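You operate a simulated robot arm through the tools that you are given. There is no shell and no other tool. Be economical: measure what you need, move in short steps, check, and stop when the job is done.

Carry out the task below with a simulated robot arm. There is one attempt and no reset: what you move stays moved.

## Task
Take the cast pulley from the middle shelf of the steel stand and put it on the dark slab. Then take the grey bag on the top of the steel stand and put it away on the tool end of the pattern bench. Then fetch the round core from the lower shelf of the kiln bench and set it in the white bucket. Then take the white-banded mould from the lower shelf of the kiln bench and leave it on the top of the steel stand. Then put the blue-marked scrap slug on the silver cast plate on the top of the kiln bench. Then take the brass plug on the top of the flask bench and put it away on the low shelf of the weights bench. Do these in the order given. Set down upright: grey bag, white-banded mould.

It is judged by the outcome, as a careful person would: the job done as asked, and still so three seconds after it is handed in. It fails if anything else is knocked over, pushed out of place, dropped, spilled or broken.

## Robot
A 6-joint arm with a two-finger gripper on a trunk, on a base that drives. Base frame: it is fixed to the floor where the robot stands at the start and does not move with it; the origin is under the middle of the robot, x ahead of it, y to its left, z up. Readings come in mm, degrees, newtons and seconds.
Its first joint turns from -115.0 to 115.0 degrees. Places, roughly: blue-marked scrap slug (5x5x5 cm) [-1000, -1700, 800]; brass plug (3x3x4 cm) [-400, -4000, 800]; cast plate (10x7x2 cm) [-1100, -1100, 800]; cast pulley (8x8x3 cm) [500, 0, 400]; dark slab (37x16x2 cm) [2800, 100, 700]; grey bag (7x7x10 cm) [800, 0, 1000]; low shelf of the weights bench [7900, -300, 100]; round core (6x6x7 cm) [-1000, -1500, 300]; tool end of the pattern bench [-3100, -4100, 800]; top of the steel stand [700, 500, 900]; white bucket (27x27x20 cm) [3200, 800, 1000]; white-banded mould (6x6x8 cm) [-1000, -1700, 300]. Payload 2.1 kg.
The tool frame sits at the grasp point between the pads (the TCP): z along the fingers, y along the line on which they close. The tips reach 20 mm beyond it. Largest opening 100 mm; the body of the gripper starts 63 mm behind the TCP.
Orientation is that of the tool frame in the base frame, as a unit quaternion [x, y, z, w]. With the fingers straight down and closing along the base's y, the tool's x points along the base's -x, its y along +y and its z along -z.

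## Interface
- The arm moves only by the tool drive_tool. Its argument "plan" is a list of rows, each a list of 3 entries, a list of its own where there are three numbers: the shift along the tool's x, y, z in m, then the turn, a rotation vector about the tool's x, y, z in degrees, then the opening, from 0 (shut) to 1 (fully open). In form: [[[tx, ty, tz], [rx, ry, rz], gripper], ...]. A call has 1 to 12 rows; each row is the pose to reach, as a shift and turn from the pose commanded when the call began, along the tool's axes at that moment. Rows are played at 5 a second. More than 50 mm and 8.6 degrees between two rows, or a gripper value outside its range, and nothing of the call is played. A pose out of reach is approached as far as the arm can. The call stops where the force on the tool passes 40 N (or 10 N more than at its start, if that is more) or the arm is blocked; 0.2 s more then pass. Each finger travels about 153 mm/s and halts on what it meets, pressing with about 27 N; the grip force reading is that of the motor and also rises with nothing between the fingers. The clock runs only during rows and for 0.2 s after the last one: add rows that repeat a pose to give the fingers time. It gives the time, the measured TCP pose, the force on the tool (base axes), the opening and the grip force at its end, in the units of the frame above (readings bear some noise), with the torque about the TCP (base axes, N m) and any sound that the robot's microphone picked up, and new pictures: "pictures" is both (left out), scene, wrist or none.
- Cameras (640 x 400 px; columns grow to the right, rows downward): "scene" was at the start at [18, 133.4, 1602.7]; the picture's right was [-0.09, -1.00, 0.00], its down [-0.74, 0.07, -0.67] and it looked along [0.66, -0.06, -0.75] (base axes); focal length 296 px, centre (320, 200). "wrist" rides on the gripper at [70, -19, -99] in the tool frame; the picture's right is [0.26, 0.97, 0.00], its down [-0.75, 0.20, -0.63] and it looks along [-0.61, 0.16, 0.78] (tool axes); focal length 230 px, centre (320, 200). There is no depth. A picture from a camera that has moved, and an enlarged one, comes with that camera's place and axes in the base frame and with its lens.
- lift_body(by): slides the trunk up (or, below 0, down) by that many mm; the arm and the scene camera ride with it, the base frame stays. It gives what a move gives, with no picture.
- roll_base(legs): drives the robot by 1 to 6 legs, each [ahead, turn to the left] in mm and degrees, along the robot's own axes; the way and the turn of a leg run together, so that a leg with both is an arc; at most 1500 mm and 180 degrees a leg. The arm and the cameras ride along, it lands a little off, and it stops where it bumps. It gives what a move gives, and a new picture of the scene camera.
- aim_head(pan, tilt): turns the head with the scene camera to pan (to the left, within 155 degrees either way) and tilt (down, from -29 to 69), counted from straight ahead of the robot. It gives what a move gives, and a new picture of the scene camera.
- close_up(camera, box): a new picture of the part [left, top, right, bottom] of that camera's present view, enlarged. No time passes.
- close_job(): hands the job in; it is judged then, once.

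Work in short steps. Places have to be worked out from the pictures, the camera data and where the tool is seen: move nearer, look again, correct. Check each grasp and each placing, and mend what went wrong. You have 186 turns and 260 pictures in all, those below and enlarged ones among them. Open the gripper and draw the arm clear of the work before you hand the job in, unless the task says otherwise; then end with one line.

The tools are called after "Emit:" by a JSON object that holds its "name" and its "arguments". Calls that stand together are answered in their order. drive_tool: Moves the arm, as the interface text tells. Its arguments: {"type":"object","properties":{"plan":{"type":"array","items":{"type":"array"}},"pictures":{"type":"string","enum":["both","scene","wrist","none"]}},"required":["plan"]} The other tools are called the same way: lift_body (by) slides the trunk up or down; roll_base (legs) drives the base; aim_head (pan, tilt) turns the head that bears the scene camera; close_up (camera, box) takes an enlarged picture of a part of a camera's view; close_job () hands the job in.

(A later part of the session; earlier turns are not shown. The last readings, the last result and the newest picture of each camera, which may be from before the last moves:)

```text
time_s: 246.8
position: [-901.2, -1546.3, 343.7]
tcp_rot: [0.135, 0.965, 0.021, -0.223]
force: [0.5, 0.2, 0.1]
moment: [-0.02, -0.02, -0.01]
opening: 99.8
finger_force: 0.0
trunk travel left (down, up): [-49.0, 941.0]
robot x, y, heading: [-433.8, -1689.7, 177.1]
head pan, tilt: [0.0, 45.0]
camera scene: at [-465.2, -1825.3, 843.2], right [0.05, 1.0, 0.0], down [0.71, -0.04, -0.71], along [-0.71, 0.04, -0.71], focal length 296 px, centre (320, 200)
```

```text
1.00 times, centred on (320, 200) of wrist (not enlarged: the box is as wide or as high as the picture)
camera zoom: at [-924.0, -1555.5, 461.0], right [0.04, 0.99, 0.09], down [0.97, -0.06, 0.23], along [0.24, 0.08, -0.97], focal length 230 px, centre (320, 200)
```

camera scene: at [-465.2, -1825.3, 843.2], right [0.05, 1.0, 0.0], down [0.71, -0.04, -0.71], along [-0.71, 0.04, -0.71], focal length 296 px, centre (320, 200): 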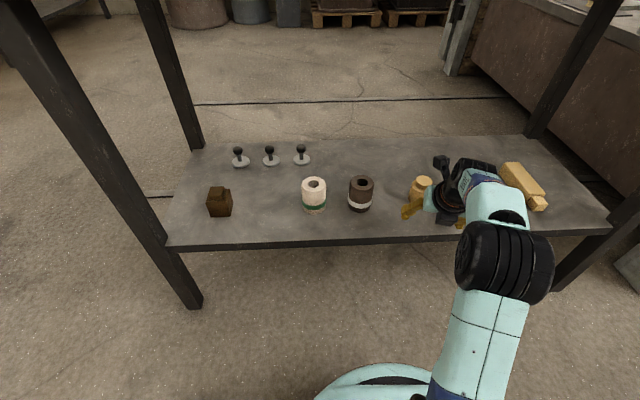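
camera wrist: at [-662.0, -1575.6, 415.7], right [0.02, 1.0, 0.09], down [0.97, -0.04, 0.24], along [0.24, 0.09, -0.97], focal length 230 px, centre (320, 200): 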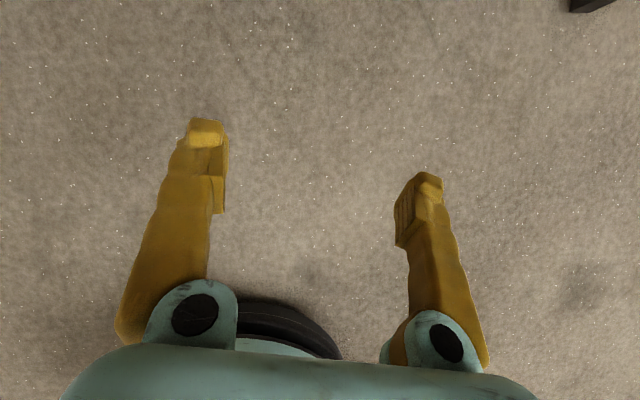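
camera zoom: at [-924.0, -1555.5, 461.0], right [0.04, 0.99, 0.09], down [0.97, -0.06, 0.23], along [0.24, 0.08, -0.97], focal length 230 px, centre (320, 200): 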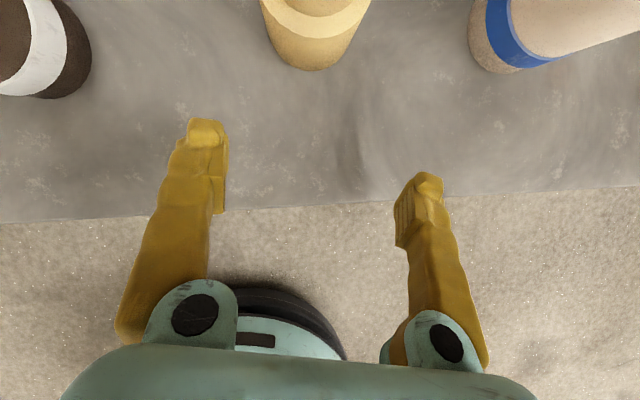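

Core centre ≈(-1000, -1541). Roll 95 mm further.

Emit:
{"name": "roll_base", "arguments": {"legs": [[93, 0]]}}

Emit:
{"name": "close_up", "arguments": {"camera": "wrist", "box": [0, 0, 640, 400]}}

```text
time_s: 248.0
position: [-992.8, -1540.4, 342.3]
tcp_rot: [0.135, 0.965, 0.021, -0.224]
force: [-0.6, -0.5, 1.0]
moment: [0.02, 0.01, -0.02]
opening: 100.3
finger_force: 0.1
trunk travel left (down, up): [-49.0, 941.0]
robot x, y, heading: [-527.6, -1684.6, 177.0]
head pan, tilt: [0.0, 45.0]
camera scene: at [-557.9, -1820.4, 843.2], right [0.05, 1.0, 0.0], down [0.71, -0.04, -0.71], along [-0.71, 0.04, -0.71], focal length 296 px, centre (320, 200)
```

scene: 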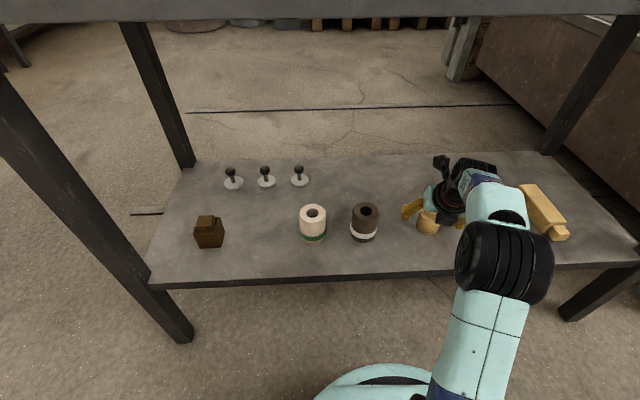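

```text
1.00 times, centred on (320, 200) of wrist (not enlarged: the box is as wide or as high as the picture)
camera zoom: at [-1016.2, -1549.7, 461.0], right [0.04, 0.99, 0.09], down [0.97, -0.06, 0.23], along [0.24, 0.08, -0.97], focal length 230 px, centre (320, 200)
```

zoom: 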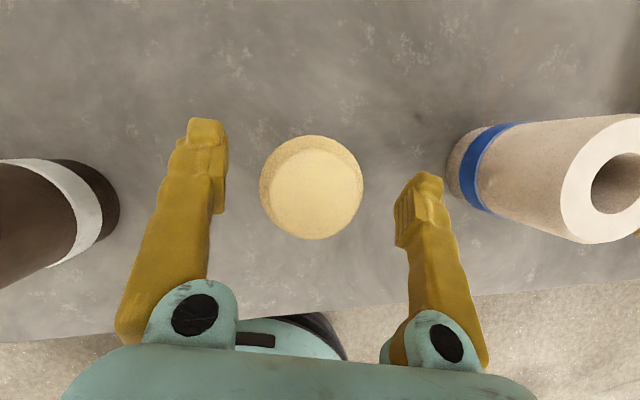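

Centred on the core. Lower 6 mm and close.

Emit:
{"name": "lift_body", "arguments": {"by": -6}}

Emit:
{"name": "drive_tool", "arguments": {"plan": [[[0, 0, 0], [0, 0, 0], 0.8], [[0, 0, 0], [0, 0, 0], 0.65], [[0, 0, 0], [0, 0, 0], 0.5], [[0, 0, 0], [0, 0, 0], 0.35], [[0, 0, 0], [0, 0, 0], 0.3], [[0, 0, 0], [0, 0, 0], 0.3]], "pictures": "none"}}

Emit:
{"name": "lift_body", "arguments": {"by": 12}}

Emit:
{"name": "close_up", "arguments": {"camera": "wrist", "box": [0, 0, 640, 400]}}

```text
time_s: 248.5
position: [-992.6, -1539.4, 337.0]
tcp_rot: [0.135, 0.965, 0.022, -0.223]
force: [0.1, -0.8, -0.1]
moment: [-0.01, 0.03, -0.03]
opening: 100.0
finger_force: 0.0
trunk travel left (down, up): [-43.0, 947.0]
robot x, y, heading: [-528.7, -1683.4, 176.9]
head pan, tilt: [0.0, 45.0]
```

```text
time_s: 249.9
position: [-992.2, -1538.0, 336.9]
tcp_rot: [0.136, 0.965, 0.022, -0.224]
force: [-1.5, -0.5, 0.9]
moment: [0.08, 0.04, 0.03]
opening: 50.3
finger_force: 26.7
trunk travel left (down, up): [-43.0, 947.0]
robot x, y, heading: [-528.5, -1682.2, 176.9]
head pan, tilt: [0.0, 45.0]
```

```text
time_s: 250.5
position: [-992.5, -1539.8, 348.6]
tcp_rot: [0.134, 0.965, 0.022, -0.224]
force: [-0.5, -0.2, -1.3]
moment: [-0.01, -0.01, 0.01]
opening: 50.5
finger_force: 27.2
trunk travel left (down, up): [-55.0, 935.0]
robot x, y, heading: [-531.3, -1682.9, 176.9]
head pan, tilt: [0.0, 45.0]
```

```text
1.00 times, centred on (320, 200) of wrist (not enlarged: the box is as wide or as high as the picture)
camera zoom: at [-1016.2, -1549.7, 466.8], right [0.04, 0.99, 0.09], down [0.97, -0.06, 0.24], along [0.24, 0.08, -0.97], focal length 230 px, centre (320, 200)
```

zoom: 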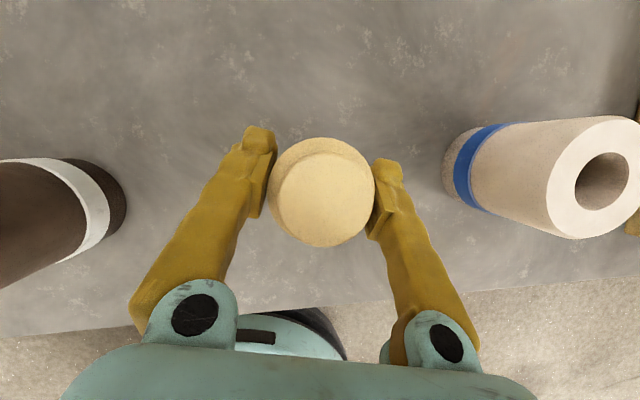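

Core held (50 mm). Back out, then travel toward the bucket via the aisle.

Emit:
{"name": "roll_base", "arguments": {"legs": [[-500, 0], [0, -132], [1315, 0], [0, -45]]}}

Emit:
{"name": "lift_body", "arguments": {"by": 400}}

```text
time_s: 267.2
position: [1394.4, -927.2, 347.4]
tcp_rot: [0.968, -0.113, 0.222, 0.016]
force: [0.6, -0.1, -1.9]
moment: [0.04, 0.02, -0.01]
opening: 50.5
finger_force: 27.0
trunk travel left (down, up): [-55.0, 935.0]
robot x, y, heading: [924.3, -801.6, -0.5]
head pan, tilt: [0.0, 45.0]
camera scene: at [945.8, -665.3, 849.2], right [-0.01, -1.0, 0.0], down [-0.71, 0.01, -0.71], along [0.71, -0.01, -0.71], focal length 296 px, centre (320, 200)
```

scene: 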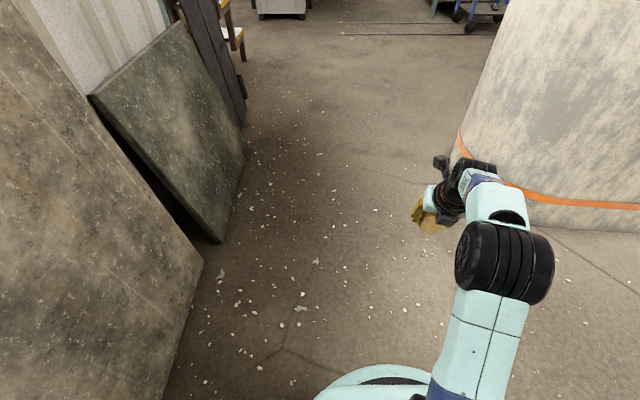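

```text
time_s: 271.0
position: [1394.8, -928.4, 748.5]
tcp_rot: [0.968, -0.113, 0.224, 0.017]
force: [-0.4, -0.8, -2.4]
moment: [0.05, 0.0, -0.02]
opening: 50.7
finger_force: 26.6
trunk travel left (down, up): [-455.0, 535.0]
robot x, y, heading: [923.5, -804.6, -0.5]
head pan, tilt: [0.0, 45.0]
```

Continue along the aisle, then round toward the bucket's +x side.

Emit:
{"name": "roll_base", "arguments": {"legs": [[0, 4], [1480, 0], [0, 15], [1450, 0], [0, 72], [500, 0]]}}

Emit:
{"name": "aim_head", "arguments": {"pan": 30, "tilt": 25}}

```text
time_s: 292.4
position: [3927.0, 724.5, 748.6]
tcp_rot: [0.762, 0.607, 0.169, -0.147]
force: [0.7, -0.6, -1.3]
moment: [-0.02, -0.02, -0.03]
opening: 51.1
finger_force: 27.0
trunk travel left (down, up): [-455.0, 535.0]
robot x, y, heading: [3808.0, 251.8, 90.1]
head pan, tilt: [0.0, 45.0]
camera scene: at [3669.1, 275.3, 1249.2], right [1.0, 0.0, 0.0], down [0.0, -0.71, -0.71], along [0.0, 0.71, -0.71], focal length 296 px, centre (320, 200)
```

scene: 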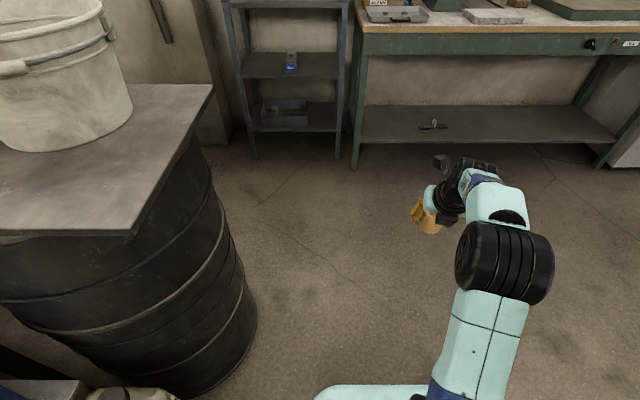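

```text
time_s: 293.3
position: [3926.6, 724.3, 748.9]
tcp_rot: [0.762, 0.607, 0.17, -0.147]
force: [-0.2, -0.1, -1.5]
moment: [0.01, 0.02, -0.01]
opening: 50.7
finger_force: 26.7
trunk travel left (down, up): [-455.0, 535.0]
robot x, y, heading: [3808.0, 252.8, 90.2]
head pan, tilt: [30.0, 25.0]
camera scene: at [3623.1, 273.5, 1279.8], right [0.87, 0.5, 0.0], down [0.21, -0.37, -0.91], along [-0.45, 0.79, -0.42], focal length 296 px, centre (320, 200)
```

scene: 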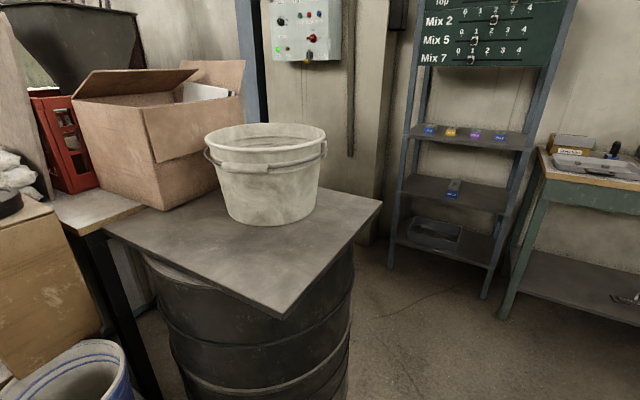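

Bucket: centre ≈(3185, 790), base z≈937, rim z≈1108, on a plate whose +x edge is at x≈3406. Raise, steepen the tool to ~80°, then move to (3808, 671) and face -x.

Emit:
{"name": "lift_body", "arguments": {"by": 400}}

Emit:
{"name": "drive_tool", "arguments": {"plan": [[[0, 0, 0], [0, -4, 0], 0.3], [[0, 0, 0], [0, -8, 0], 0.3], [[0, 0, 0], [0, -12, 0], 0.3], [[0, 0, 0], [0, -16, 0], 0.3], [[0, 0, 0], [0, -16, 0], 0.3]], "pictures": "none"}}

Emit:
{"name": "lift_body", "arguments": {"by": 60}}

Emit:
{"name": "roll_base", "arguments": {"legs": [[415, 0], [0, 90]]}}

```text
time_s: 297.1
position: [3927.7, 724.1, 1147.7]
tcp_rot: [0.762, 0.607, 0.17, -0.147]
force: [-0.4, -0.4, -2.0]
moment: [0.0, -0.01, 0.03]
opening: 50.4
finger_force: 27.0
trunk travel left (down, up): [-855.0, 135.0]
robot x, y, heading: [3809.6, 248.8, 90.1]
head pan, tilt: [30.0, 25.0]
```

```text
time_s: 298.3
position: [3941.6, 715.3, 1148.0]
tcp_rot: [0.776, 0.624, 0.061, -0.063]
force: [0.3, -0.2, -1.7]
moment: [0.03, 0.0, 0.01]
opening: 50.3
finger_force: 26.8
out of reach, approached as far as the arm can: row 2, 3, 4, 5
trunk travel left (down, up): [-855.0, 135.0]
robot x, y, heading: [3811.0, 247.8, 89.9]
head pan, tilt: [30.0, 25.0]
```

```text
time_s: 299.3
position: [3941.0, 716.7, 1205.9]
tcp_rot: [0.776, 0.624, 0.06, -0.063]
force: [-0.4, -0.1, -2.2]
moment: [0.03, -0.02, 0.01]
opening: 50.2
finger_force: 27.1
trunk travel left (down, up): [-915.0, 75.0]
robot x, y, heading: [3811.0, 255.4, 90.1]
head pan, tilt: [30.0, 25.0]
```

```text
time_s: 305.7
position: [3348.9, 799.0, 1206.8]
tcp_rot: [0.111, 0.99, -0.002, -0.087]
force: [0.5, 0.3, -0.8]
moment: [0.02, 0.01, -0.02]
opening: 50.1
finger_force: 26.9
trunk travel left (down, up): [-915.0, 75.0]
robot x, y, heading: [3808.2, 664.2, 179.3]
head pan, tilt: [30.0, 25.0]
camera scene: at [3788.0, 478.1, 1739.8], right [-0.49, 0.87, 0.0], down [0.37, 0.21, -0.91], along [-0.79, -0.45, -0.42], focal length 296 px, centre (320, 200)
```

scene: 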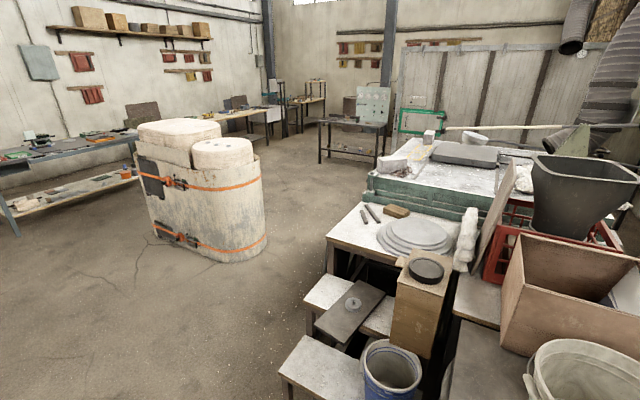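

Now look at the bucket from wrist and head cameras.

Emit:
{"name": "close_up", "arguments": {"camera": "wrist", "box": [0, 0, 640, 400]}}

Emit:
{"name": "aim_head", "arguments": {"pan": 0, "tilt": 45}}

```text
1.00 times, centred on (320, 200) of wrist (not enlarged: the box is as wide or as high as the picture)
camera zoom: at [3294.7, 795.2, 1314.9], right [-0.04, 1.0, 0.02], down [0.87, 0.02, 0.49], along [0.48, 0.04, -0.87], focal length 230 px, centre (320, 200)
```

zoom: 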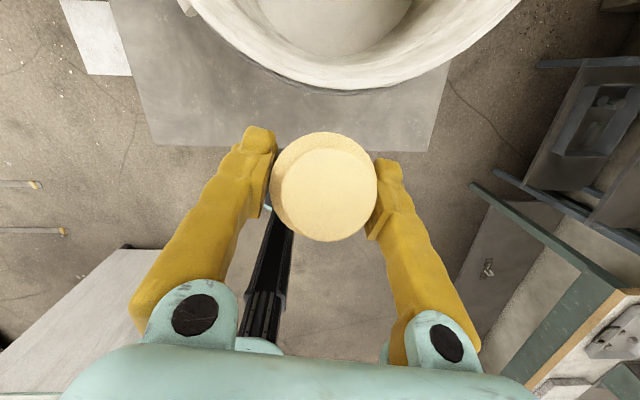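

```text
time_s: 306.6
position: [3349.8, 799.6, 1207.0]
tcp_rot: [0.111, 0.99, -0.002, -0.088]
force: [0.3, 0.3, -2.4]
moment: [-0.02, 0.02, 0.03]
opening: 50.2
finger_force: 26.9
trunk travel left (down, up): [-915.0, 75.0]
robot x, y, heading: [3807.1, 666.2, 179.4]
head pan, tilt: [0.0, 45.0]
camera scene: at [3787.1, 523.9, 1709.3], right [0.01, 1.0, 0.0], down [0.71, -0.01, -0.71], along [-0.71, 0.01, -0.71], focal length 296 px, centre (320, 200)
```

scene: 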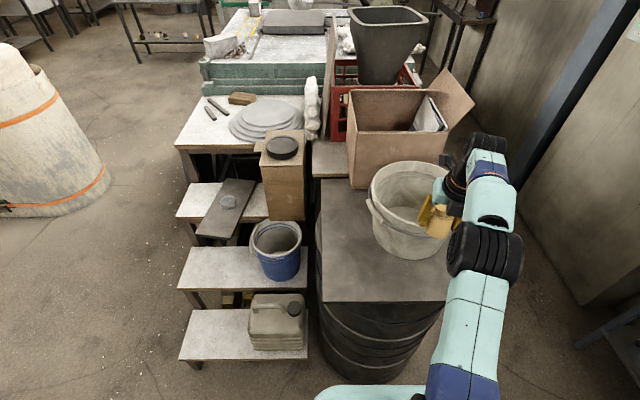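

Bucket centre refined to ≈(3165, 815). Turn right 1.2° and roll 187 mm at this height.

Emit:
{"name": "roll_base", "arguments": {"legs": [[0, -1.2], [187, 0]]}}

Emit:
{"name": "close_up", "arguments": {"camera": "wrist", "box": [0, 0, 640, 400]}}

```text
time_s: 308.5
position: [3169.5, 815.2, 1207.9]
tcp_rot: [0.123, 0.989, -0.001, -0.088]
force: [0.2, 0.3, -1.5]
moment: [0.0, 0.05, -0.01]
opening: 50.2
finger_force: 26.8
trunk travel left (down, up): [-915.0, 75.0]
robot x, y, heading: [3624.2, 668.9, 178.2]
head pan, tilt: [0.0, 45.0]
camera scene: at [3604.7, 529.9, 1709.4], right [0.03, 1.0, 0.0], down [0.7, -0.02, -0.71], along [-0.71, 0.02, -0.7], focal length 296 px, centre (320, 200)
```

scene: 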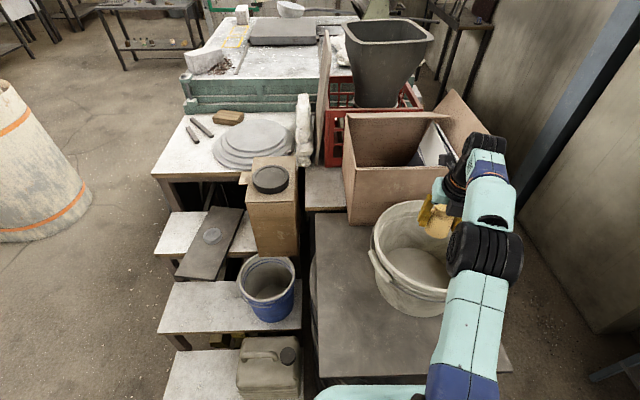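

```text
1.00 times, centred on (320, 200) of wrist (not enlarged: the box is as wide or as high as the picture)
camera zoom: at [3117.4, 811.9, 1316.7], right [-0.01, 1.0, 0.02], down [0.88, 0.0, 0.48], along [0.48, 0.03, -0.88], focal length 230 px, centre (320, 200)
```

zoom: 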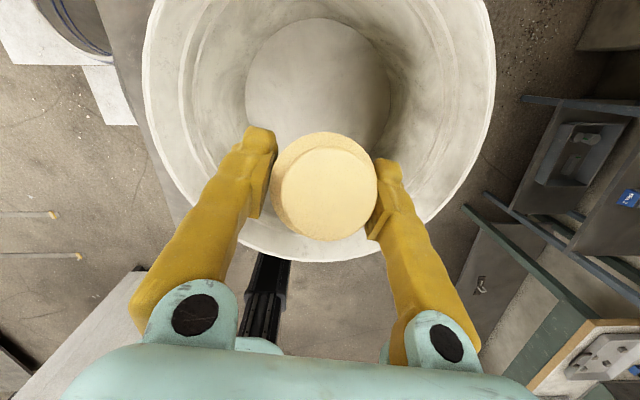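

Bucket floor centre ≈(3144, 822), rim z≈1137. Move 25 mm forward, then lower in stages while watching the rim clearance.

Emit:
{"name": "roll_base", "arguments": {"legs": [[24, -0.4]]}}

Emit:
{"name": "lift_body", "arguments": {"by": -110}}

Emit:
{"name": "close_up", "arguments": {"camera": "scene", "box": [340, 110, 560, 340]}}

Emit:
{"name": "close_up", "arguments": {"camera": "wrist", "box": [0, 0, 640, 400]}}

```text
time_s: 309.5
position: [3143.2, 818.2, 1206.1]
tcp_rot: [0.125, 0.988, -0.002, -0.086]
force: [-0.2, -0.9, -1.3]
moment: [0.0, -0.05, -0.01]
opening: 50.2
finger_force: 26.8
trunk travel left (down, up): [-915.0, 75.0]
robot x, y, heading: [3598.2, 665.8, 177.8]
head pan, tilt: [0.0, 45.0]
stopped in leg 1: the robot was blocked; the commanded pose is now the measured one
camera scene: at [3572.4, 531.1, 1709.2], right [0.04, 1.0, 0.0], down [0.71, -0.03, -0.71], along [-0.71, 0.03, -0.71], focal length 296 px, centre (320, 200)
```

scene: 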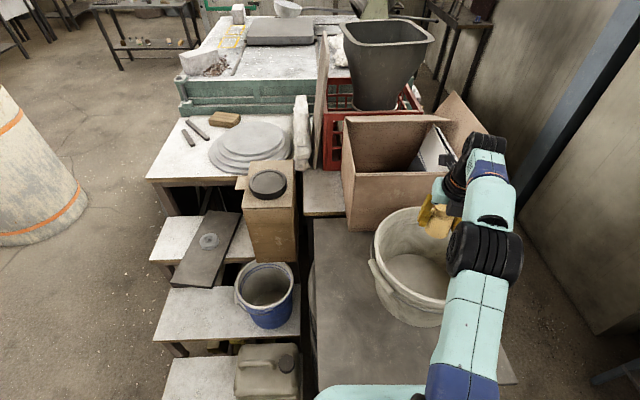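

```text
time_s: 310.9
position: [3143.7, 819.1, 1095.7]
tcp_rot: [0.126, 0.988, -0.001, -0.087]
force: [-0.7, 0.0, -0.6]
moment: [0.01, 0.01, 0.01]
opening: 50.4
finger_force: 26.9
trunk travel left (down, up): [-805.0, 185.0]
robot x, y, heading: [3600.2, 668.0, 177.8]
head pan, tilt: [0.0, 45.0]
```

```text
1.74 times, centred on (450, 225) of scene
camera zoom: at [3574.0, 531.1, 1599.3], right [0.04, 1.0, 0.0], down [0.71, -0.03, -0.71], along [-0.71, 0.03, -0.71], focal length 515 px, centre (94, 156)
```

zoom: 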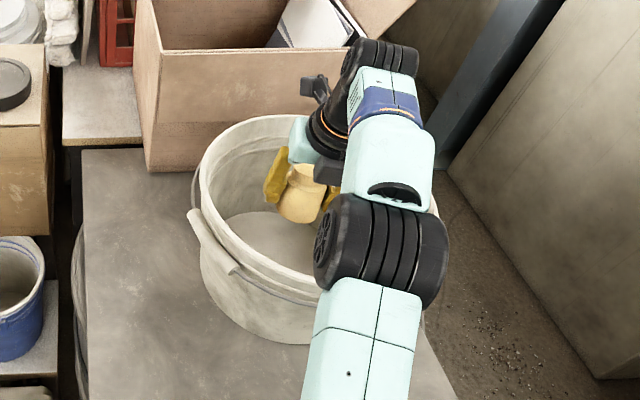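

```text
1.00 times, centred on (320, 200) of wrist (not enlarged: the box is as wide or as high as the picture)
camera zoom: at [3090.0, 816.4, 1204.8], right [-0.01, 1.0, 0.02], down [0.87, 0.0, 0.49], along [0.49, 0.02, -0.87], focal length 230 px, centre (320, 200)
```

zoom: 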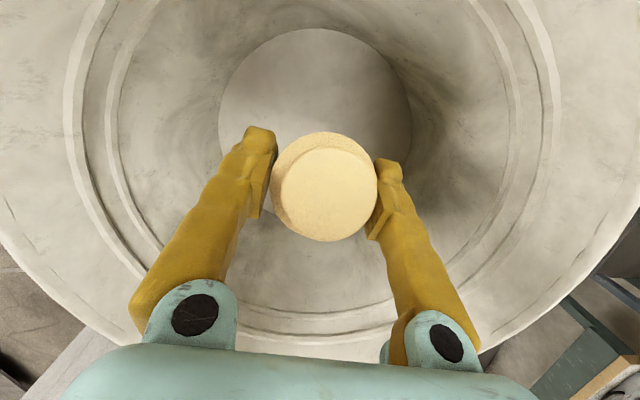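

Good clearance so far. Lower 70 more and check.

Emit:
{"name": "lift_body", "arguments": {"by": -70}}

Emit:
{"name": "close_up", "arguments": {"camera": "scene", "box": [340, 110, 560, 340]}}

```text
time_s: 312.0
position: [3144.0, 819.4, 1026.8]
tcp_rot: [0.125, 0.988, -0.001, -0.088]
force: [-0.4, 1.5, -0.9]
moment: [-0.03, -0.01, -0.01]
opening: 50.3
finger_force: 26.6
trunk travel left (down, up): [-735.0, 255.0]
robot x, y, heading: [3600.5, 668.3, 177.7]
head pan, tilt: [0.0, 45.0]
```

```text
1.74 times, centred on (450, 225) of scene
camera zoom: at [3574.0, 531.1, 1529.2], right [0.04, 1.0, 0.0], down [0.71, -0.03, -0.71], along [-0.71, 0.03, -0.71], focal length 515 px, centre (94, 156)
```

zoom: 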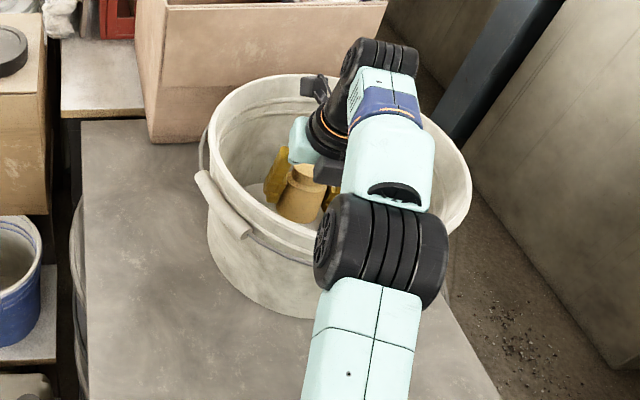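

The wrist's right-hand housing is nearing the rim; shift the tool 25 mm left (-y) for clearance before going lower.

Emit:
{"name": "drive_tool", "arguments": {"plan": [[[0, -0.012, 0], [0, 0, 0], 0.3], [[0, -0.025, 0], [0, 0, 0], 0.3], [[0, -0.025, 0], [0, 0, 0], 0.3]], "pictures": "wrist"}}

Emit:
{"name": "lift_body", "arguments": {"by": -22}}

Emit:
{"name": "close_up", "arguments": {"camera": "scene", "box": [340, 110, 560, 340]}}

```text
time_s: 312.8
position: [3145.6, 811.7, 1024.9]
tcp_rot: [0.121, 0.989, -0.005, -0.089]
force: [0.1, 0.0, -1.9]
moment: [0.0, -0.01, -0.01]
opening: 50.2
finger_force: 27.0
out of reach, approached as far as the arm can: row 1, 2, 3
trunk travel left (down, up): [-735.0, 255.0]
robot x, y, heading: [3599.3, 668.9, 177.8]
head pan, tilt: [0.0, 45.0]
camera wrist: at [3093.5, 808.7, 1133.2], right [-0.01, 1.0, 0.02], down [0.88, 0.0, 0.48], along [0.48, 0.02, -0.87], focal length 230 px, centre (320, 200)
```

wrist: 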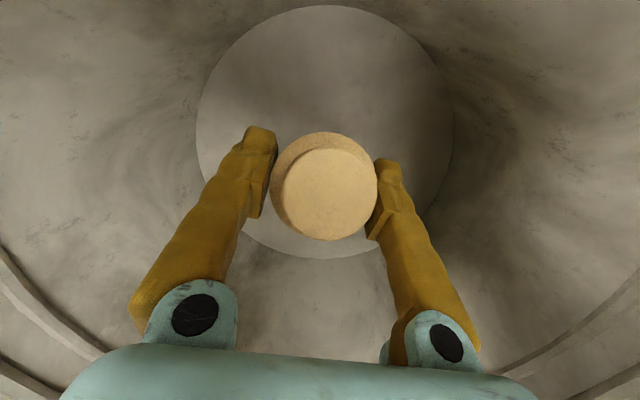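

```text
time_s: 313.5
position: [3146.9, 811.1, 1003.2]
tcp_rot: [0.122, 0.989, -0.004, -0.088]
force: [0.3, 0.0, -1.3]
moment: [0.01, 0.0, 0.03]
opening: 50.3
finger_force: 27.4
trunk travel left (down, up): [-713.0, 277.0]
robot x, y, heading: [3597.9, 666.4, 177.9]
head pan, tilt: [0.0, 45.0]
```

```text
1.74 times, centred on (450, 225) of scene
camera zoom: at [3574.0, 531.1, 1507.2], right [0.04, 1.0, 0.0], down [0.71, -0.03, -0.71], along [-0.71, 0.03, -0.71], focal length 515 px, centre (94, 156)
```

zoom: 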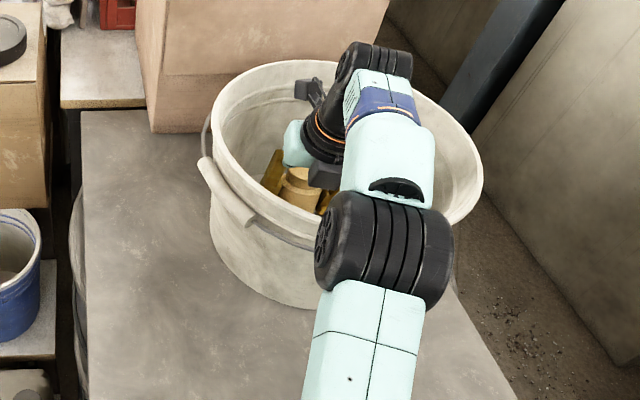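

Still no contact. Lower 12 mm more.

Emit:
{"name": "lift_body", "arguments": {"by": -12}}

```text
time_s: 314.1
position: [3147.0, 811.5, 991.3]
tcp_rot: [0.122, 0.989, -0.004, -0.089]
force: [0.4, -1.0, -1.5]
moment: [-0.02, 0.0, 0.01]
opening: 50.4
finger_force: 27.0
trunk travel left (down, up): [-701.0, 289.0]
robot x, y, heading: [3602.4, 671.4, 178.0]
head pan, tilt: [0.0, 45.0]
```

Emit:
{"name": "lift_body", "arguments": {"by": -6}}

Emit:
{"name": "close_up", "arguments": {"camera": "wrist", "box": [0, 0, 640, 400]}}

```text
time_s: 314.6
position: [3146.8, 810.9, 985.9]
tcp_rot: [0.121, 0.989, -0.003, -0.088]
force: [-0.5, -0.1, 1.0]
moment: [-0.01, 0.03, 0.0]
opening: 50.5
finger_force: 27.1
trunk travel left (down, up): [-695.0, 295.0]
robot x, y, heading: [3602.3, 669.8, 177.8]
head pan, tilt: [0.0, 45.0]
```

```text
1.00 times, centred on (320, 200) of wrist (not enlarged: the box is as wide or as high as the picture)
camera zoom: at [3094.0, 808.6, 1093.7], right [-0.01, 1.0, 0.02], down [0.88, 0.0, 0.48], along [0.48, 0.02, -0.88], focal length 230 px, centre (320, 200)
```

zoom: 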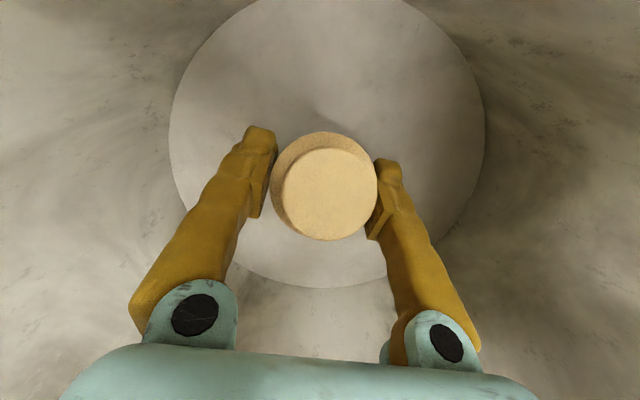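

Force has just turned positive: touching down. Two more mm, then open.

Emit:
{"name": "lift_body", "arguments": {"by": -3}}

```text
time_s: 315.1
position: [3147.6, 811.0, 984.8]
tcp_rot: [0.12, 0.988, -0.003, -0.093]
force: [-4.6, 0.9, 19.9]
moment: [0.17, 0.47, 0.01]
opening: 50.6
finger_force: 27.0
trunk travel left (down, up): [-692.0, 298.0]
robot x, y, heading: [3603.8, 669.7, 177.8]
head pan, tilt: [0.0, 45.0]
```

Emit:
{"name": "drive_tool", "arguments": {"plan": [[[0, 0, 0], [0, 0, 0], 0.5], [[0, 0, 0], [0, 0, 0], 0.56], [[0, 0, 0], [0, 0, 0], 0.65], [[0, 0, 0], [0, 0, 0], 0.8], [[0, 0, 0], [0, 0, 0], 0.85], [[0, 0, 0], [0, 0, 0], 0.85]], "pictures": "none"}}

Emit:
{"name": "lift_body", "arguments": {"by": 100}}

Emit:
{"name": "close_up", "arguments": {"camera": "wrist", "box": [0, 0, 640, 400]}}

```text
time_s: 316.5
position: [3146.3, 810.5, 982.6]
tcp_rot: [0.122, 0.989, -0.003, -0.088]
force: [0.4, -0.3, 0.5]
moment: [0.01, 0.01, -0.01]
opening: 85.3
finger_force: 0.2
trunk travel left (down, up): [-692.0, 298.0]
robot x, y, heading: [3604.1, 668.5, 177.9]
head pan, tilt: [0.0, 45.0]
```

```text
time_s: 317.9
position: [3147.5, 810.1, 1082.3]
tcp_rot: [0.122, 0.989, -0.003, -0.088]
force: [0.0, -0.6, -0.7]
moment: [-0.01, -0.03, 0.03]
opening: 85.0
finger_force: 0.0
trunk travel left (down, up): [-792.0, 198.0]
robot x, y, heading: [3598.7, 668.4, 177.9]
head pan, tilt: [0.0, 45.0]
```

```text
1.00 times, centred on (320, 200) of wrist (not enlarged: the box is as wide or as high as the picture)
camera zoom: at [3093.7, 808.7, 1190.4], right [-0.01, 1.0, 0.02], down [0.88, 0.0, 0.48], along [0.48, 0.02, -0.88], focal length 230 px, centre (320, 200)
```

zoom: 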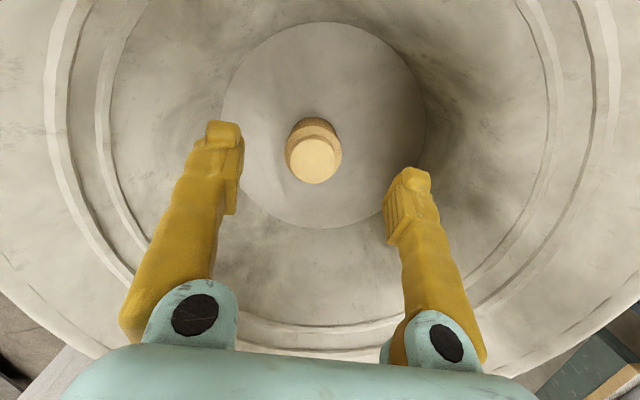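

Core stands upright in the bucket. Raise clear and return to the kiln bench for the mould.

Emit:
{"name": "lift_body", "arguments": {"by": 130}}

Emit:
{"name": "roll_base", "arguments": {"legs": [[-220, 0], [0, 92], [960, 0], [0, -72.5], [1480, 0], [0, -17]]}}

```text
time_s: 319.4
position: [3147.5, 811.0, 1212.5]
tcp_rot: [0.123, 0.989, -0.003, -0.088]
force: [0.1, 0.4, 0.2]
moment: [0.01, 0.01, 0.0]
opening: 85.0
finger_force: 0.0
trunk travel left (down, up): [-922.0, 68.0]
robot x, y, heading: [3596.9, 670.2, 177.9]
head pan, tilt: [0.0, 45.0]
```

```text
time_s: 340.8
position: [1945.9, -560.2, 1212.5]
tcp_rot: [0.117, 0.989, -0.003, -0.087]
force: [-0.4, 0.5, -0.4]
moment: [0.0, -0.02, 0.01]
opening: 84.7
finger_force: 0.2
trunk travel left (down, up): [-922.0, 68.0]
robot x, y, heading: [2402.3, -695.1, 178.3]
head pan, tilt: [0.0, 45.0]
camera scene: at [2376.4, -836.6, 1716.2], right [0.03, 1.0, 0.0], down [0.71, -0.02, -0.71], along [-0.71, 0.02, -0.71], focal length 296 px, centre (320, 200)
```

scene: 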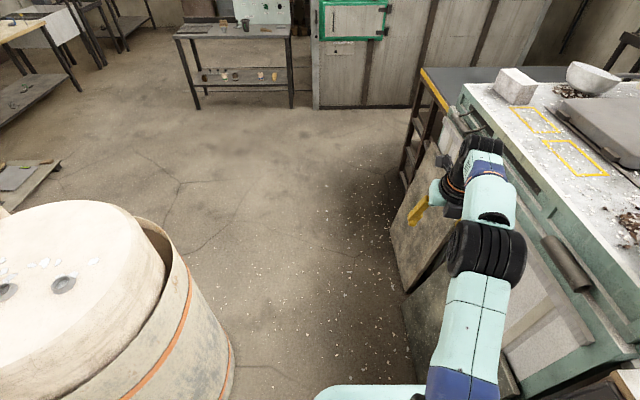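

Bench edge is close on the right; steer 4° left and carry on to the kiln bench.

Emit:
{"name": "roll_base", "arguments": {"legs": [[0, 5.5], [1480, 0], [0, 39], [1430, 0], [0, -43]]}}

Emit:
{"name": "lift_body", "arguments": {"by": -400}}

Emit:
{"name": "lift_body", "arguments": {"by": -400}}

```text
time_s: 359.4
position: [-618.6, -1631.1, 1211.6]
tcp_rot: [0.112, 0.99, -0.005, -0.088]
force: [-0.2, 0.3, 0.3]
moment: [0.0, -0.01, 0.01]
opening: 85.0
finger_force: 0.1
trunk travel left (down, up): [-922.0, 68.0]
robot x, y, heading: [-162.4, -1763.9, 178.6]
head pan, tilt: [0.0, 45.0]
camera scene: at [-187.6, -1903.4, 1716.2], right [0.02, 1.0, 0.0], down [0.71, -0.01, -0.71], along [-0.71, 0.01, -0.71], focal length 296 px, centre (320, 200)
```

scene: 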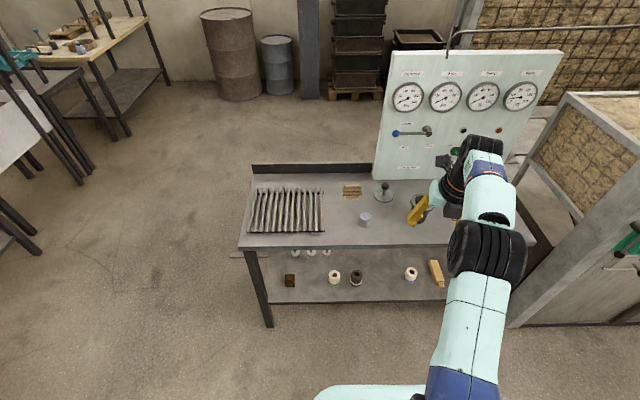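

```text
time_s: 363.2
position: [-619.6, -1630.5, 812.2]
tcp_rot: [0.112, 0.99, -0.004, -0.088]
force: [-0.5, -0.7, 0.1]
moment: [-0.01, 0.02, 0.01]
opening: 85.0
finger_force: 0.0
trunk travel left (down, up): [-522.0, 468.0]
robot x, y, heading: [-165.6, -1762.3, 178.9]
head pan, tilt: [0.0, 45.0]
```

```text
time_s: 367.0
position: [-619.6, -1631.2, 412.3]
tcp_rot: [0.112, 0.99, -0.005, -0.088]
force: [-0.2, -1.8, 0.3]
moment: [-0.03, 0.02, 0.0]
opening: 85.2
finger_force: 0.0
trunk travel left (down, up): [-122.0, 868.0]
robot x, y, heading: [-165.5, -1762.8, 179.0]
head pan, tilt: [0.0, 45.0]
```

Lower to grasp height, align on the mould at ≈(-990, -1695), and roll partway in.

Emit:
{"name": "lift_body", "arguments": {"by": -62}}

Emit:
{"name": "roll_base", "arguments": {"legs": [[0, 4.9], [280, 0]]}}

Emit:
{"name": "close_up", "arguments": {"camera": "wrist", "box": [0, 0, 640, 400]}}

```text
time_s: 368.0
position: [-619.1, -1629.9, 349.4]
tcp_rot: [0.113, 0.99, -0.004, -0.088]
force: [-0.4, -0.7, 0.3]
moment: [-0.01, 0.01, 0.04]
opening: 84.8
finger_force: 0.1
trunk travel left (down, up): [-60.0, 930.0]
robot x, y, heading: [-160.5, -1761.7, 178.9]
head pan, tilt: [0.0, 45.0]
```

```text
time_s: 370.5
position: [-914.4, -1687.5, 348.7]
tcp_rot: [0.072, 0.993, -0.008, -0.088]
force: [0.0, -0.3, -0.7]
moment: [-0.05, -0.02, -0.01]
opening: 85.2
finger_force: 0.1
trunk travel left (down, up): [-60.0, 930.0]
robot x, y, heading: [-444.5, -1779.7, -176.4]
head pan, tilt: [0.0, 45.0]
camera scene: at [-460.4, -1922.7, 854.2], right [-0.06, 1.0, 0.0], down [0.71, 0.04, -0.71], along [-0.71, -0.04, -0.71], focal length 296 px, centre (320, 200)
```

scene: 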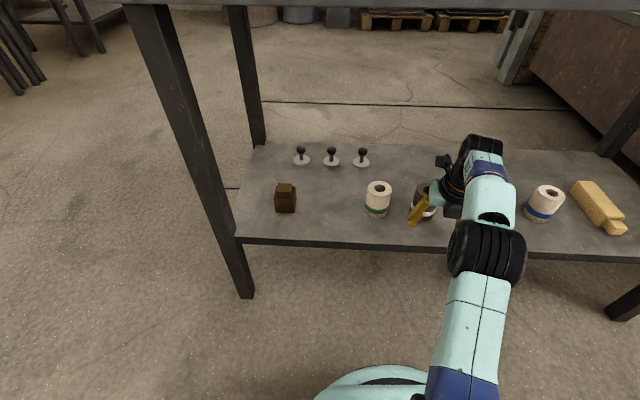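

```text
1.00 times, centred on (320, 200) of wrist (not enlarged: the box is as wide or as high as the picture)
camera zoom: at [-966.3, -1694.8, 458.5], right [-0.12, 0.99, 0.02], down [0.87, 0.09, 0.48], along [0.48, 0.07, -0.88], focal length 230 px, centre (320, 200)
```

zoom: 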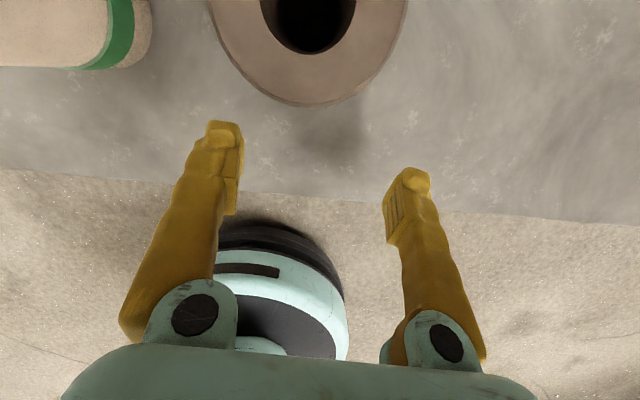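

Mould centre ≈(-985, -1697). Roll 71 mm with a slight left turn, then verify.

Emit:
{"name": "roll_base", "arguments": {"legs": [[70, 0.7]]}}

Emit:
{"name": "close_up", "arguments": {"camera": "wrist", "box": [0, 0, 640, 400]}}

```text
time_s: 371.5
position: [-983.8, -1698.4, 350.1]
tcp_rot: [0.065, 0.994, -0.009, -0.088]
force: [-0.9, 0.7, 0.4]
moment: [0.02, 0.0, -0.01]
opening: 84.9
finger_force: 0.1
trunk travel left (down, up): [-60.0, 930.0]
robot x, y, heading: [-517.2, -1784.4, -175.6]
head pan, tilt: [0.0, 45.0]
camera scene: at [-528.1, -1927.7, 854.2], right [-0.08, 1.0, 0.0], down [0.71, 0.05, -0.71], along [-0.71, -0.05, -0.71], focal length 296 px, centre (320, 200)
```

scene: 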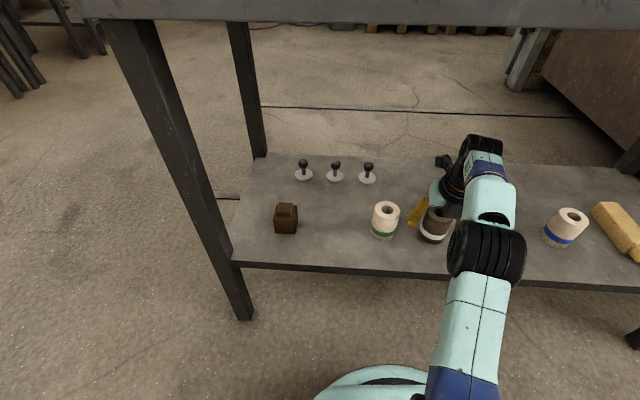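

```text
1.00 times, centred on (320, 200) of wrist (not enlarged: the box is as wide or as high as the picture)
camera zoom: at [-1036.9, -1706.5, 458.5], right [-0.13, 0.99, 0.02], down [0.87, 0.1, 0.48], along [0.48, 0.08, -0.88], focal length 230 px, centre (320, 200)
```

zoom: 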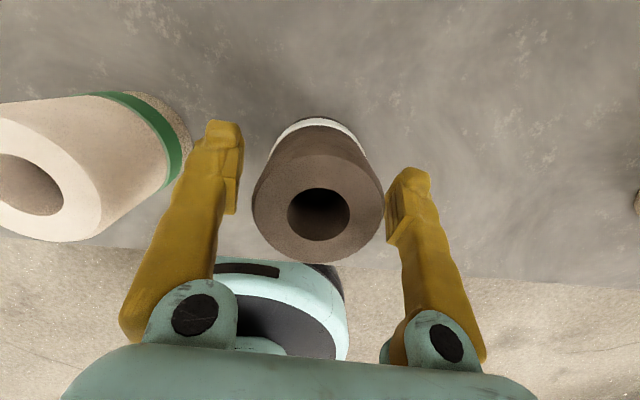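

Mould is between the fingers. Close and lift 12 mm.

Emit:
{"name": "drive_tool", "arguments": {"plan": [[[0, 0, 0], [0, 0, 0], 0.75], [[0, 0, 0], [0, 0, 0], 0.65], [[0, 0, 0], [0, 0, 0], 0.55], [[0, 0, 0], [0, 0, 0], 0.45], [[0, 0, 0], [0, 0, 0], 0.35], [[0, 0, 0], [0, 0, 0], 0.35]], "pictures": "none"}}

Emit:
{"name": "lift_body", "arguments": {"by": 14}}

Emit:
{"name": "close_up", "arguments": {"camera": "wrist", "box": [0, 0, 640, 400]}}

```text
time_s: 372.9
position: [-983.2, -1699.4, 349.8]
tcp_rot: [0.065, 0.994, -0.009, -0.087]
force: [-0.5, 0.0, 0.7]
moment: [0.03, 0.01, 0.0]
opening: 56.6
finger_force: 26.7
trunk travel left (down, up): [-60.0, 930.0]
robot x, y, heading: [-518.9, -1790.2, -175.5]
head pan, tilt: [0.0, 45.0]
```

```text
time_s: 373.5
position: [-984.5, -1698.0, 364.4]
tcp_rot: [0.065, 0.994, -0.009, -0.089]
force: [0.1, 0.1, -2.2]
moment: [0.01, -0.01, 0.01]
opening: 56.9
finger_force: 27.5
trunk travel left (down, up): [-74.0, 916.0]
robot x, y, heading: [-519.5, -1785.2, -175.6]
head pan, tilt: [0.0, 45.0]
```

```text
1.00 times, centred on (320, 200) of wrist (not enlarged: the box is as wide or as high as the picture)
camera zoom: at [-1037.1, -1706.4, 472.3], right [-0.13, 0.99, 0.02], down [0.87, 0.1, 0.48], along [0.48, 0.08, -0.87], focal length 230 px, centre (320, 200)
```

zoom: 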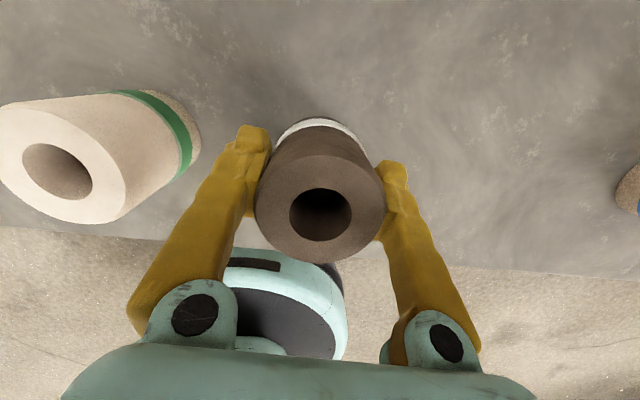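

Mould held. Back out, raise, and bring it to the front of the steel stand.

Emit:
{"name": "roll_base", "arguments": {"legs": [[-400, 0], [0, -94.5], [1000, 0]]}}

Emit:
{"name": "lift_body", "arguments": {"by": 400}}

Emit:
{"name": "lift_body", "arguments": {"by": 310}}

Emit:
{"name": "roll_base", "arguments": {"legs": [[850, 0], [0, -90]]}}

```text
time_s: 384.7
position: [17.8, -312.0, 364.6]
tcp_rot: [0.779, 0.62, 0.058, -0.066]
force: [0.1, 0.0, -3.5]
moment: [-0.01, 0.03, -0.01]
opening: 56.6
finger_force: 27.5
trunk travel left (down, up): [-74.0, 916.0]
robot x, y, heading: [-115.5, -769.6, 88.9]
head pan, tilt: [0.0, 45.0]
camera scene: at [-255.2, -743.3, 868.2], right [1.0, -0.02, 0.0], down [-0.01, -0.71, -0.71], along [0.01, 0.71, -0.71], focal length 296 px, centre (320, 200)
```

scene: 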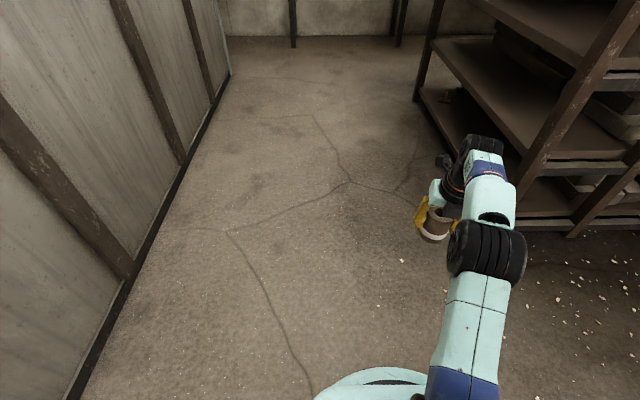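

```text
time_s: 388.6
position: [17.3, -311.6, 764.6]
tcp_rot: [0.779, 0.62, 0.06, -0.066]
force: [0.4, -0.2, -2.9]
moment: [0.0, 0.01, -0.02]
opening: 56.7
finger_force: 26.8
trunk travel left (down, up): [-474.0, 516.0]
robot x, y, heading: [-113.7, -765.8, 88.9]
head pan, tilt: [0.0, 45.0]
```

```text
time_s: 391.6
position: [18.1, -311.6, 1073.2]
tcp_rot: [0.78, 0.62, 0.059, -0.066]
force: [-0.2, -0.6, -1.8]
moment: [0.02, 0.0, -0.02]
opening: 56.8
finger_force: 26.7
trunk travel left (down, up): [-784.0, 206.0]
robot x, y, heading: [-114.6, -766.0, 88.8]
head pan, tilt: [0.0, 45.0]
```

```text
time_s: 399.9
position: [358.0, -84.8, 1073.0]
tcp_rot: [0.988, -0.13, 0.088, -0.004]
force: [0.1, -0.8, -1.4]
moment: [-0.01, 0.03, -0.04]
opening: 56.9
finger_force: 26.6
trunk travel left (down, up): [-784.0, 206.0]
robot x, y, heading: [-92.1, 65.0, -3.3]
head pan, tilt: [0.0, 45.0]
camera scene: at [-65.2, 203.8, 1578.2], right [-0.06, -1.0, 0.0], down [-0.71, 0.04, -0.71], along [0.71, -0.04, -0.71], focal length 296 px, centre (320, 200)
```

scene: 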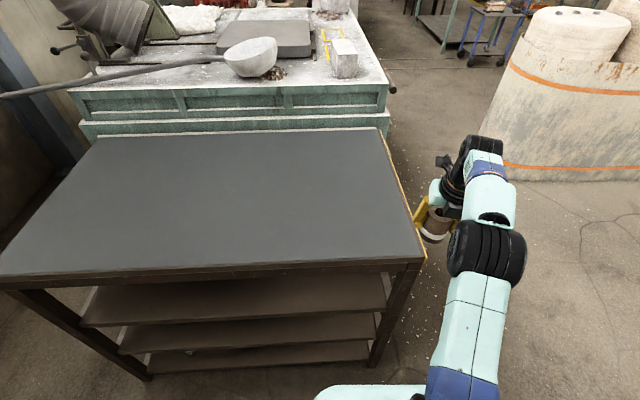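

Turn 20° left and roll 130 mm to bring the mould over the stand top.

Emit:
{"name": "roll_base", "arguments": {"legs": [[0, 20], [130, 0]]}}

Emit:
{"name": "lift_body", "arguments": {"by": -70}}

Emit:
{"name": "close_up", "arguments": {"camera": "scene", "box": [340, 110, 560, 248]}}

```text
time_s: 402.3
position: [502.5, 107.8, 1074.5]
tcp_rot: [0.995, 0.038, 0.088, -0.018]
force: [-0.7, 0.2, -2.2]
moment: [-0.01, -0.04, -0.01]
opening: 56.9
finger_force: 27.1
trunk travel left (down, up): [-784.0, 206.0]
robot x, y, heading: [25.6, 97.9, 16.2]
head pan, tilt: [0.0, 45.0]
camera scene: at [7.5, 240.6, 1578.3], right [0.28, -0.96, 0.0], down [-0.68, -0.2, -0.71], along [0.68, 0.2, -0.71], focal length 296 px, centre (320, 200)
```

scene: 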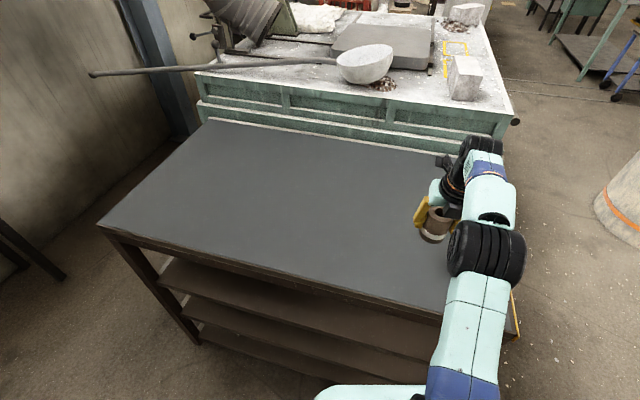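

```text
time_s: 403.4
position: [503.7, 109.6, 1004.5]
tcp_rot: [0.995, 0.038, 0.087, -0.018]
force: [-0.3, -0.3, -1.9]
moment: [0.0, 0.01, 0.0]
opening: 56.9
finger_force: 27.4
trunk travel left (down, up): [-714.0, 276.0]
robot x, y, heading: [28.6, 101.2, 16.3]
head pan, tilt: [0.0, 45.0]
```

```text
2.90 times, centred on (450, 179) of scene
camera zoom: at [9.8, 241.3, 1508.2], right [0.28, -0.96, 0.0], down [-0.68, -0.2, -0.71], along [0.68, 0.2, -0.71], focal length 858 px, centre (-57, 261)
```

zoom: 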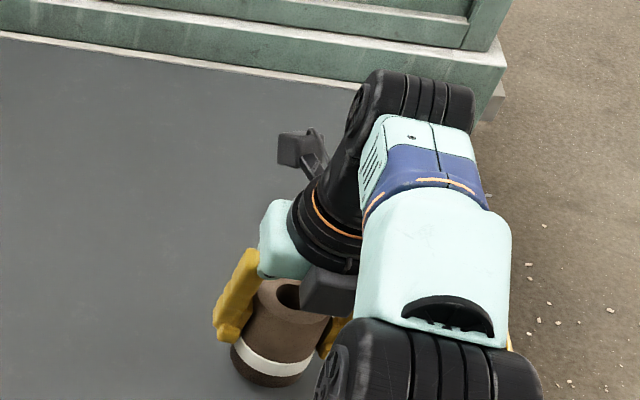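

Near the surface; lower in small steps to contact.

Emit:
{"name": "lift_body", "arguments": {"by": -10}}

Emit:
{"name": "lift_body", "arguments": {"by": -3}}

```text
time_s: 403.9
position: [504.4, 109.7, 994.1]
tcp_rot: [0.995, 0.038, 0.087, -0.018]
force: [0.3, 0.5, -2.3]
moment: [0.01, -0.02, -0.03]
opening: 56.8
finger_force: 27.2
trunk travel left (down, up): [-704.0, 286.0]
robot x, y, heading: [29.1, 105.3, 15.8]
head pan, tilt: [0.0, 45.0]
```

```text
time_s: 404.5
position: [504.7, 108.1, 991.1]
tcp_rot: [0.995, 0.039, 0.087, -0.018]
force: [0.1, -0.7, -1.5]
moment: [-0.03, 0.03, -0.01]
opening: 56.9
finger_force: 26.9
trunk travel left (down, up): [-701.0, 289.0]
robot x, y, heading: [26.8, 101.7, 16.2]
head pan, tilt: [0.0, 45.0]
```

Emit:
{"name": "lift_body", "arguments": {"by": -3}}

Emit:
{"name": "lift_body", "arguments": {"by": -2}}

```text
time_s: 405.0
position: [503.4, 108.5, 990.7]
tcp_rot: [0.995, 0.037, 0.09, -0.017]
force: [6.0, 0.2, 18.6]
moment: [-0.09, 0.3, -0.01]
opening: 56.9
finger_force: 27.2
trunk travel left (down, up): [-698.0, 292.0]
robot x, y, heading: [29.3, 100.4, 16.1]
head pan, tilt: [0.0, 45.0]
```

```text
time_s: 405.5
position: [503.5, 110.5, 988.0]
tcp_rot: [0.995, 0.038, 0.088, -0.018]
force: [6.1, 1.0, 20.7]
moment: [0.0, -0.24, -0.02]
opening: 56.8
finger_force: 27.0
trunk travel left (down, up): [-696.0, 294.0]
robot x, y, heading: [24.7, 99.8, 16.1]
head pan, tilt: [0.0, 45.0]
```

In firm contact; open and rise.

Emit:
{"name": "drive_tool", "arguments": {"plan": [[[0, 0, 0], [0, 0, 0], 0.56], [[0, 0, 0], [0, 0, 0], 0.62], [[0, 0, 0], [0, 0, 0], 0.75], [[0, 0, 0], [0, 0, 0], 0.9], [[0, 0, 0], [0, 0, 0], 1], [[0, 0, 0], [0, 0, 0], 1]], "pictures": "wrist"}}

Emit:
{"name": "lift_body", "arguments": {"by": 110}}

Emit:
{"name": "roll_base", "arguments": {"legs": [[-330, 0]]}}

```text
time_s: 406.9
position: [504.6, 107.7, 985.5]
tcp_rot: [0.995, 0.038, 0.086, -0.018]
force: [0.2, -0.2, 0.0]
moment: [0.01, -0.03, 0.06]
opening: 100.0
finger_force: 0.1
trunk travel left (down, up): [-696.0, 294.0]
robot x, y, heading: [23.4, 96.7, 16.4]
head pan, tilt: [0.0, 45.0]
camera wrist: at [553.9, 128.5, 1094.5], right [0.33, -0.94, 0.02], down [-0.83, -0.28, 0.48], along [-0.45, -0.17, -0.88], focal length 230 px, centre (320, 200)
```

wrist: 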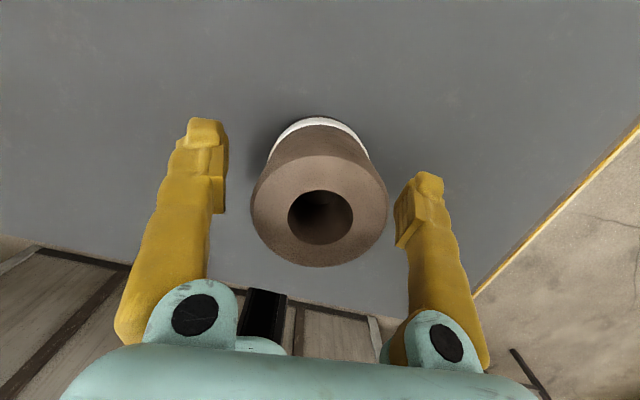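

```text
time_s: 408.3
position: [504.0, 108.4, 1097.6]
tcp_rot: [0.995, 0.038, 0.086, -0.018]
force: [-0.6, 0.6, -0.5]
moment: [0.02, 0.01, 0.0]
opening: 100.3
finger_force: 0.0
trunk travel left (down, up): [-806.0, 184.0]
robot x, y, heading: [26.8, 101.4, 16.0]
head pan, tilt: [0.0, 45.0]
```

```text
time_s: 410.5
position: [191.4, 20.3, 1095.8]
tcp_rot: [0.995, 0.041, 0.086, -0.017]
force: [0.1, 0.6, 0.4]
moment: [0.01, 0.04, 0.0]
opening: 99.8
finger_force: 0.1
trunk travel left (down, up): [-806.0, 184.0]
robot x, y, heading: [-284.1, 6.5, 16.5]
head pan, tilt: [0.0, 45.0]
camera scene: at [-303.0, 149.8, 1600.2], right [0.28, -0.96, 0.0], down [-0.68, -0.2, -0.71], along [0.68, 0.2, -0.71], focal length 296 px, centre (320, 200)
```

scene: 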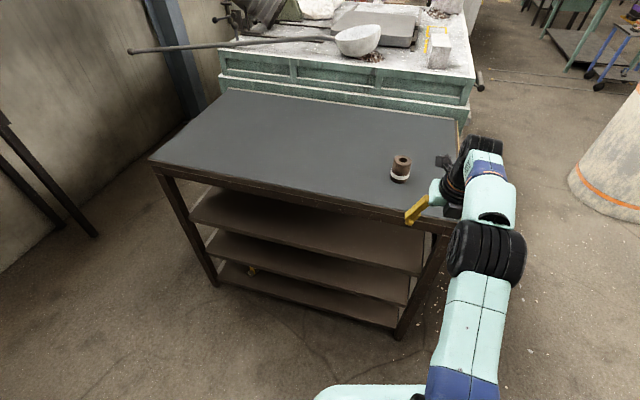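

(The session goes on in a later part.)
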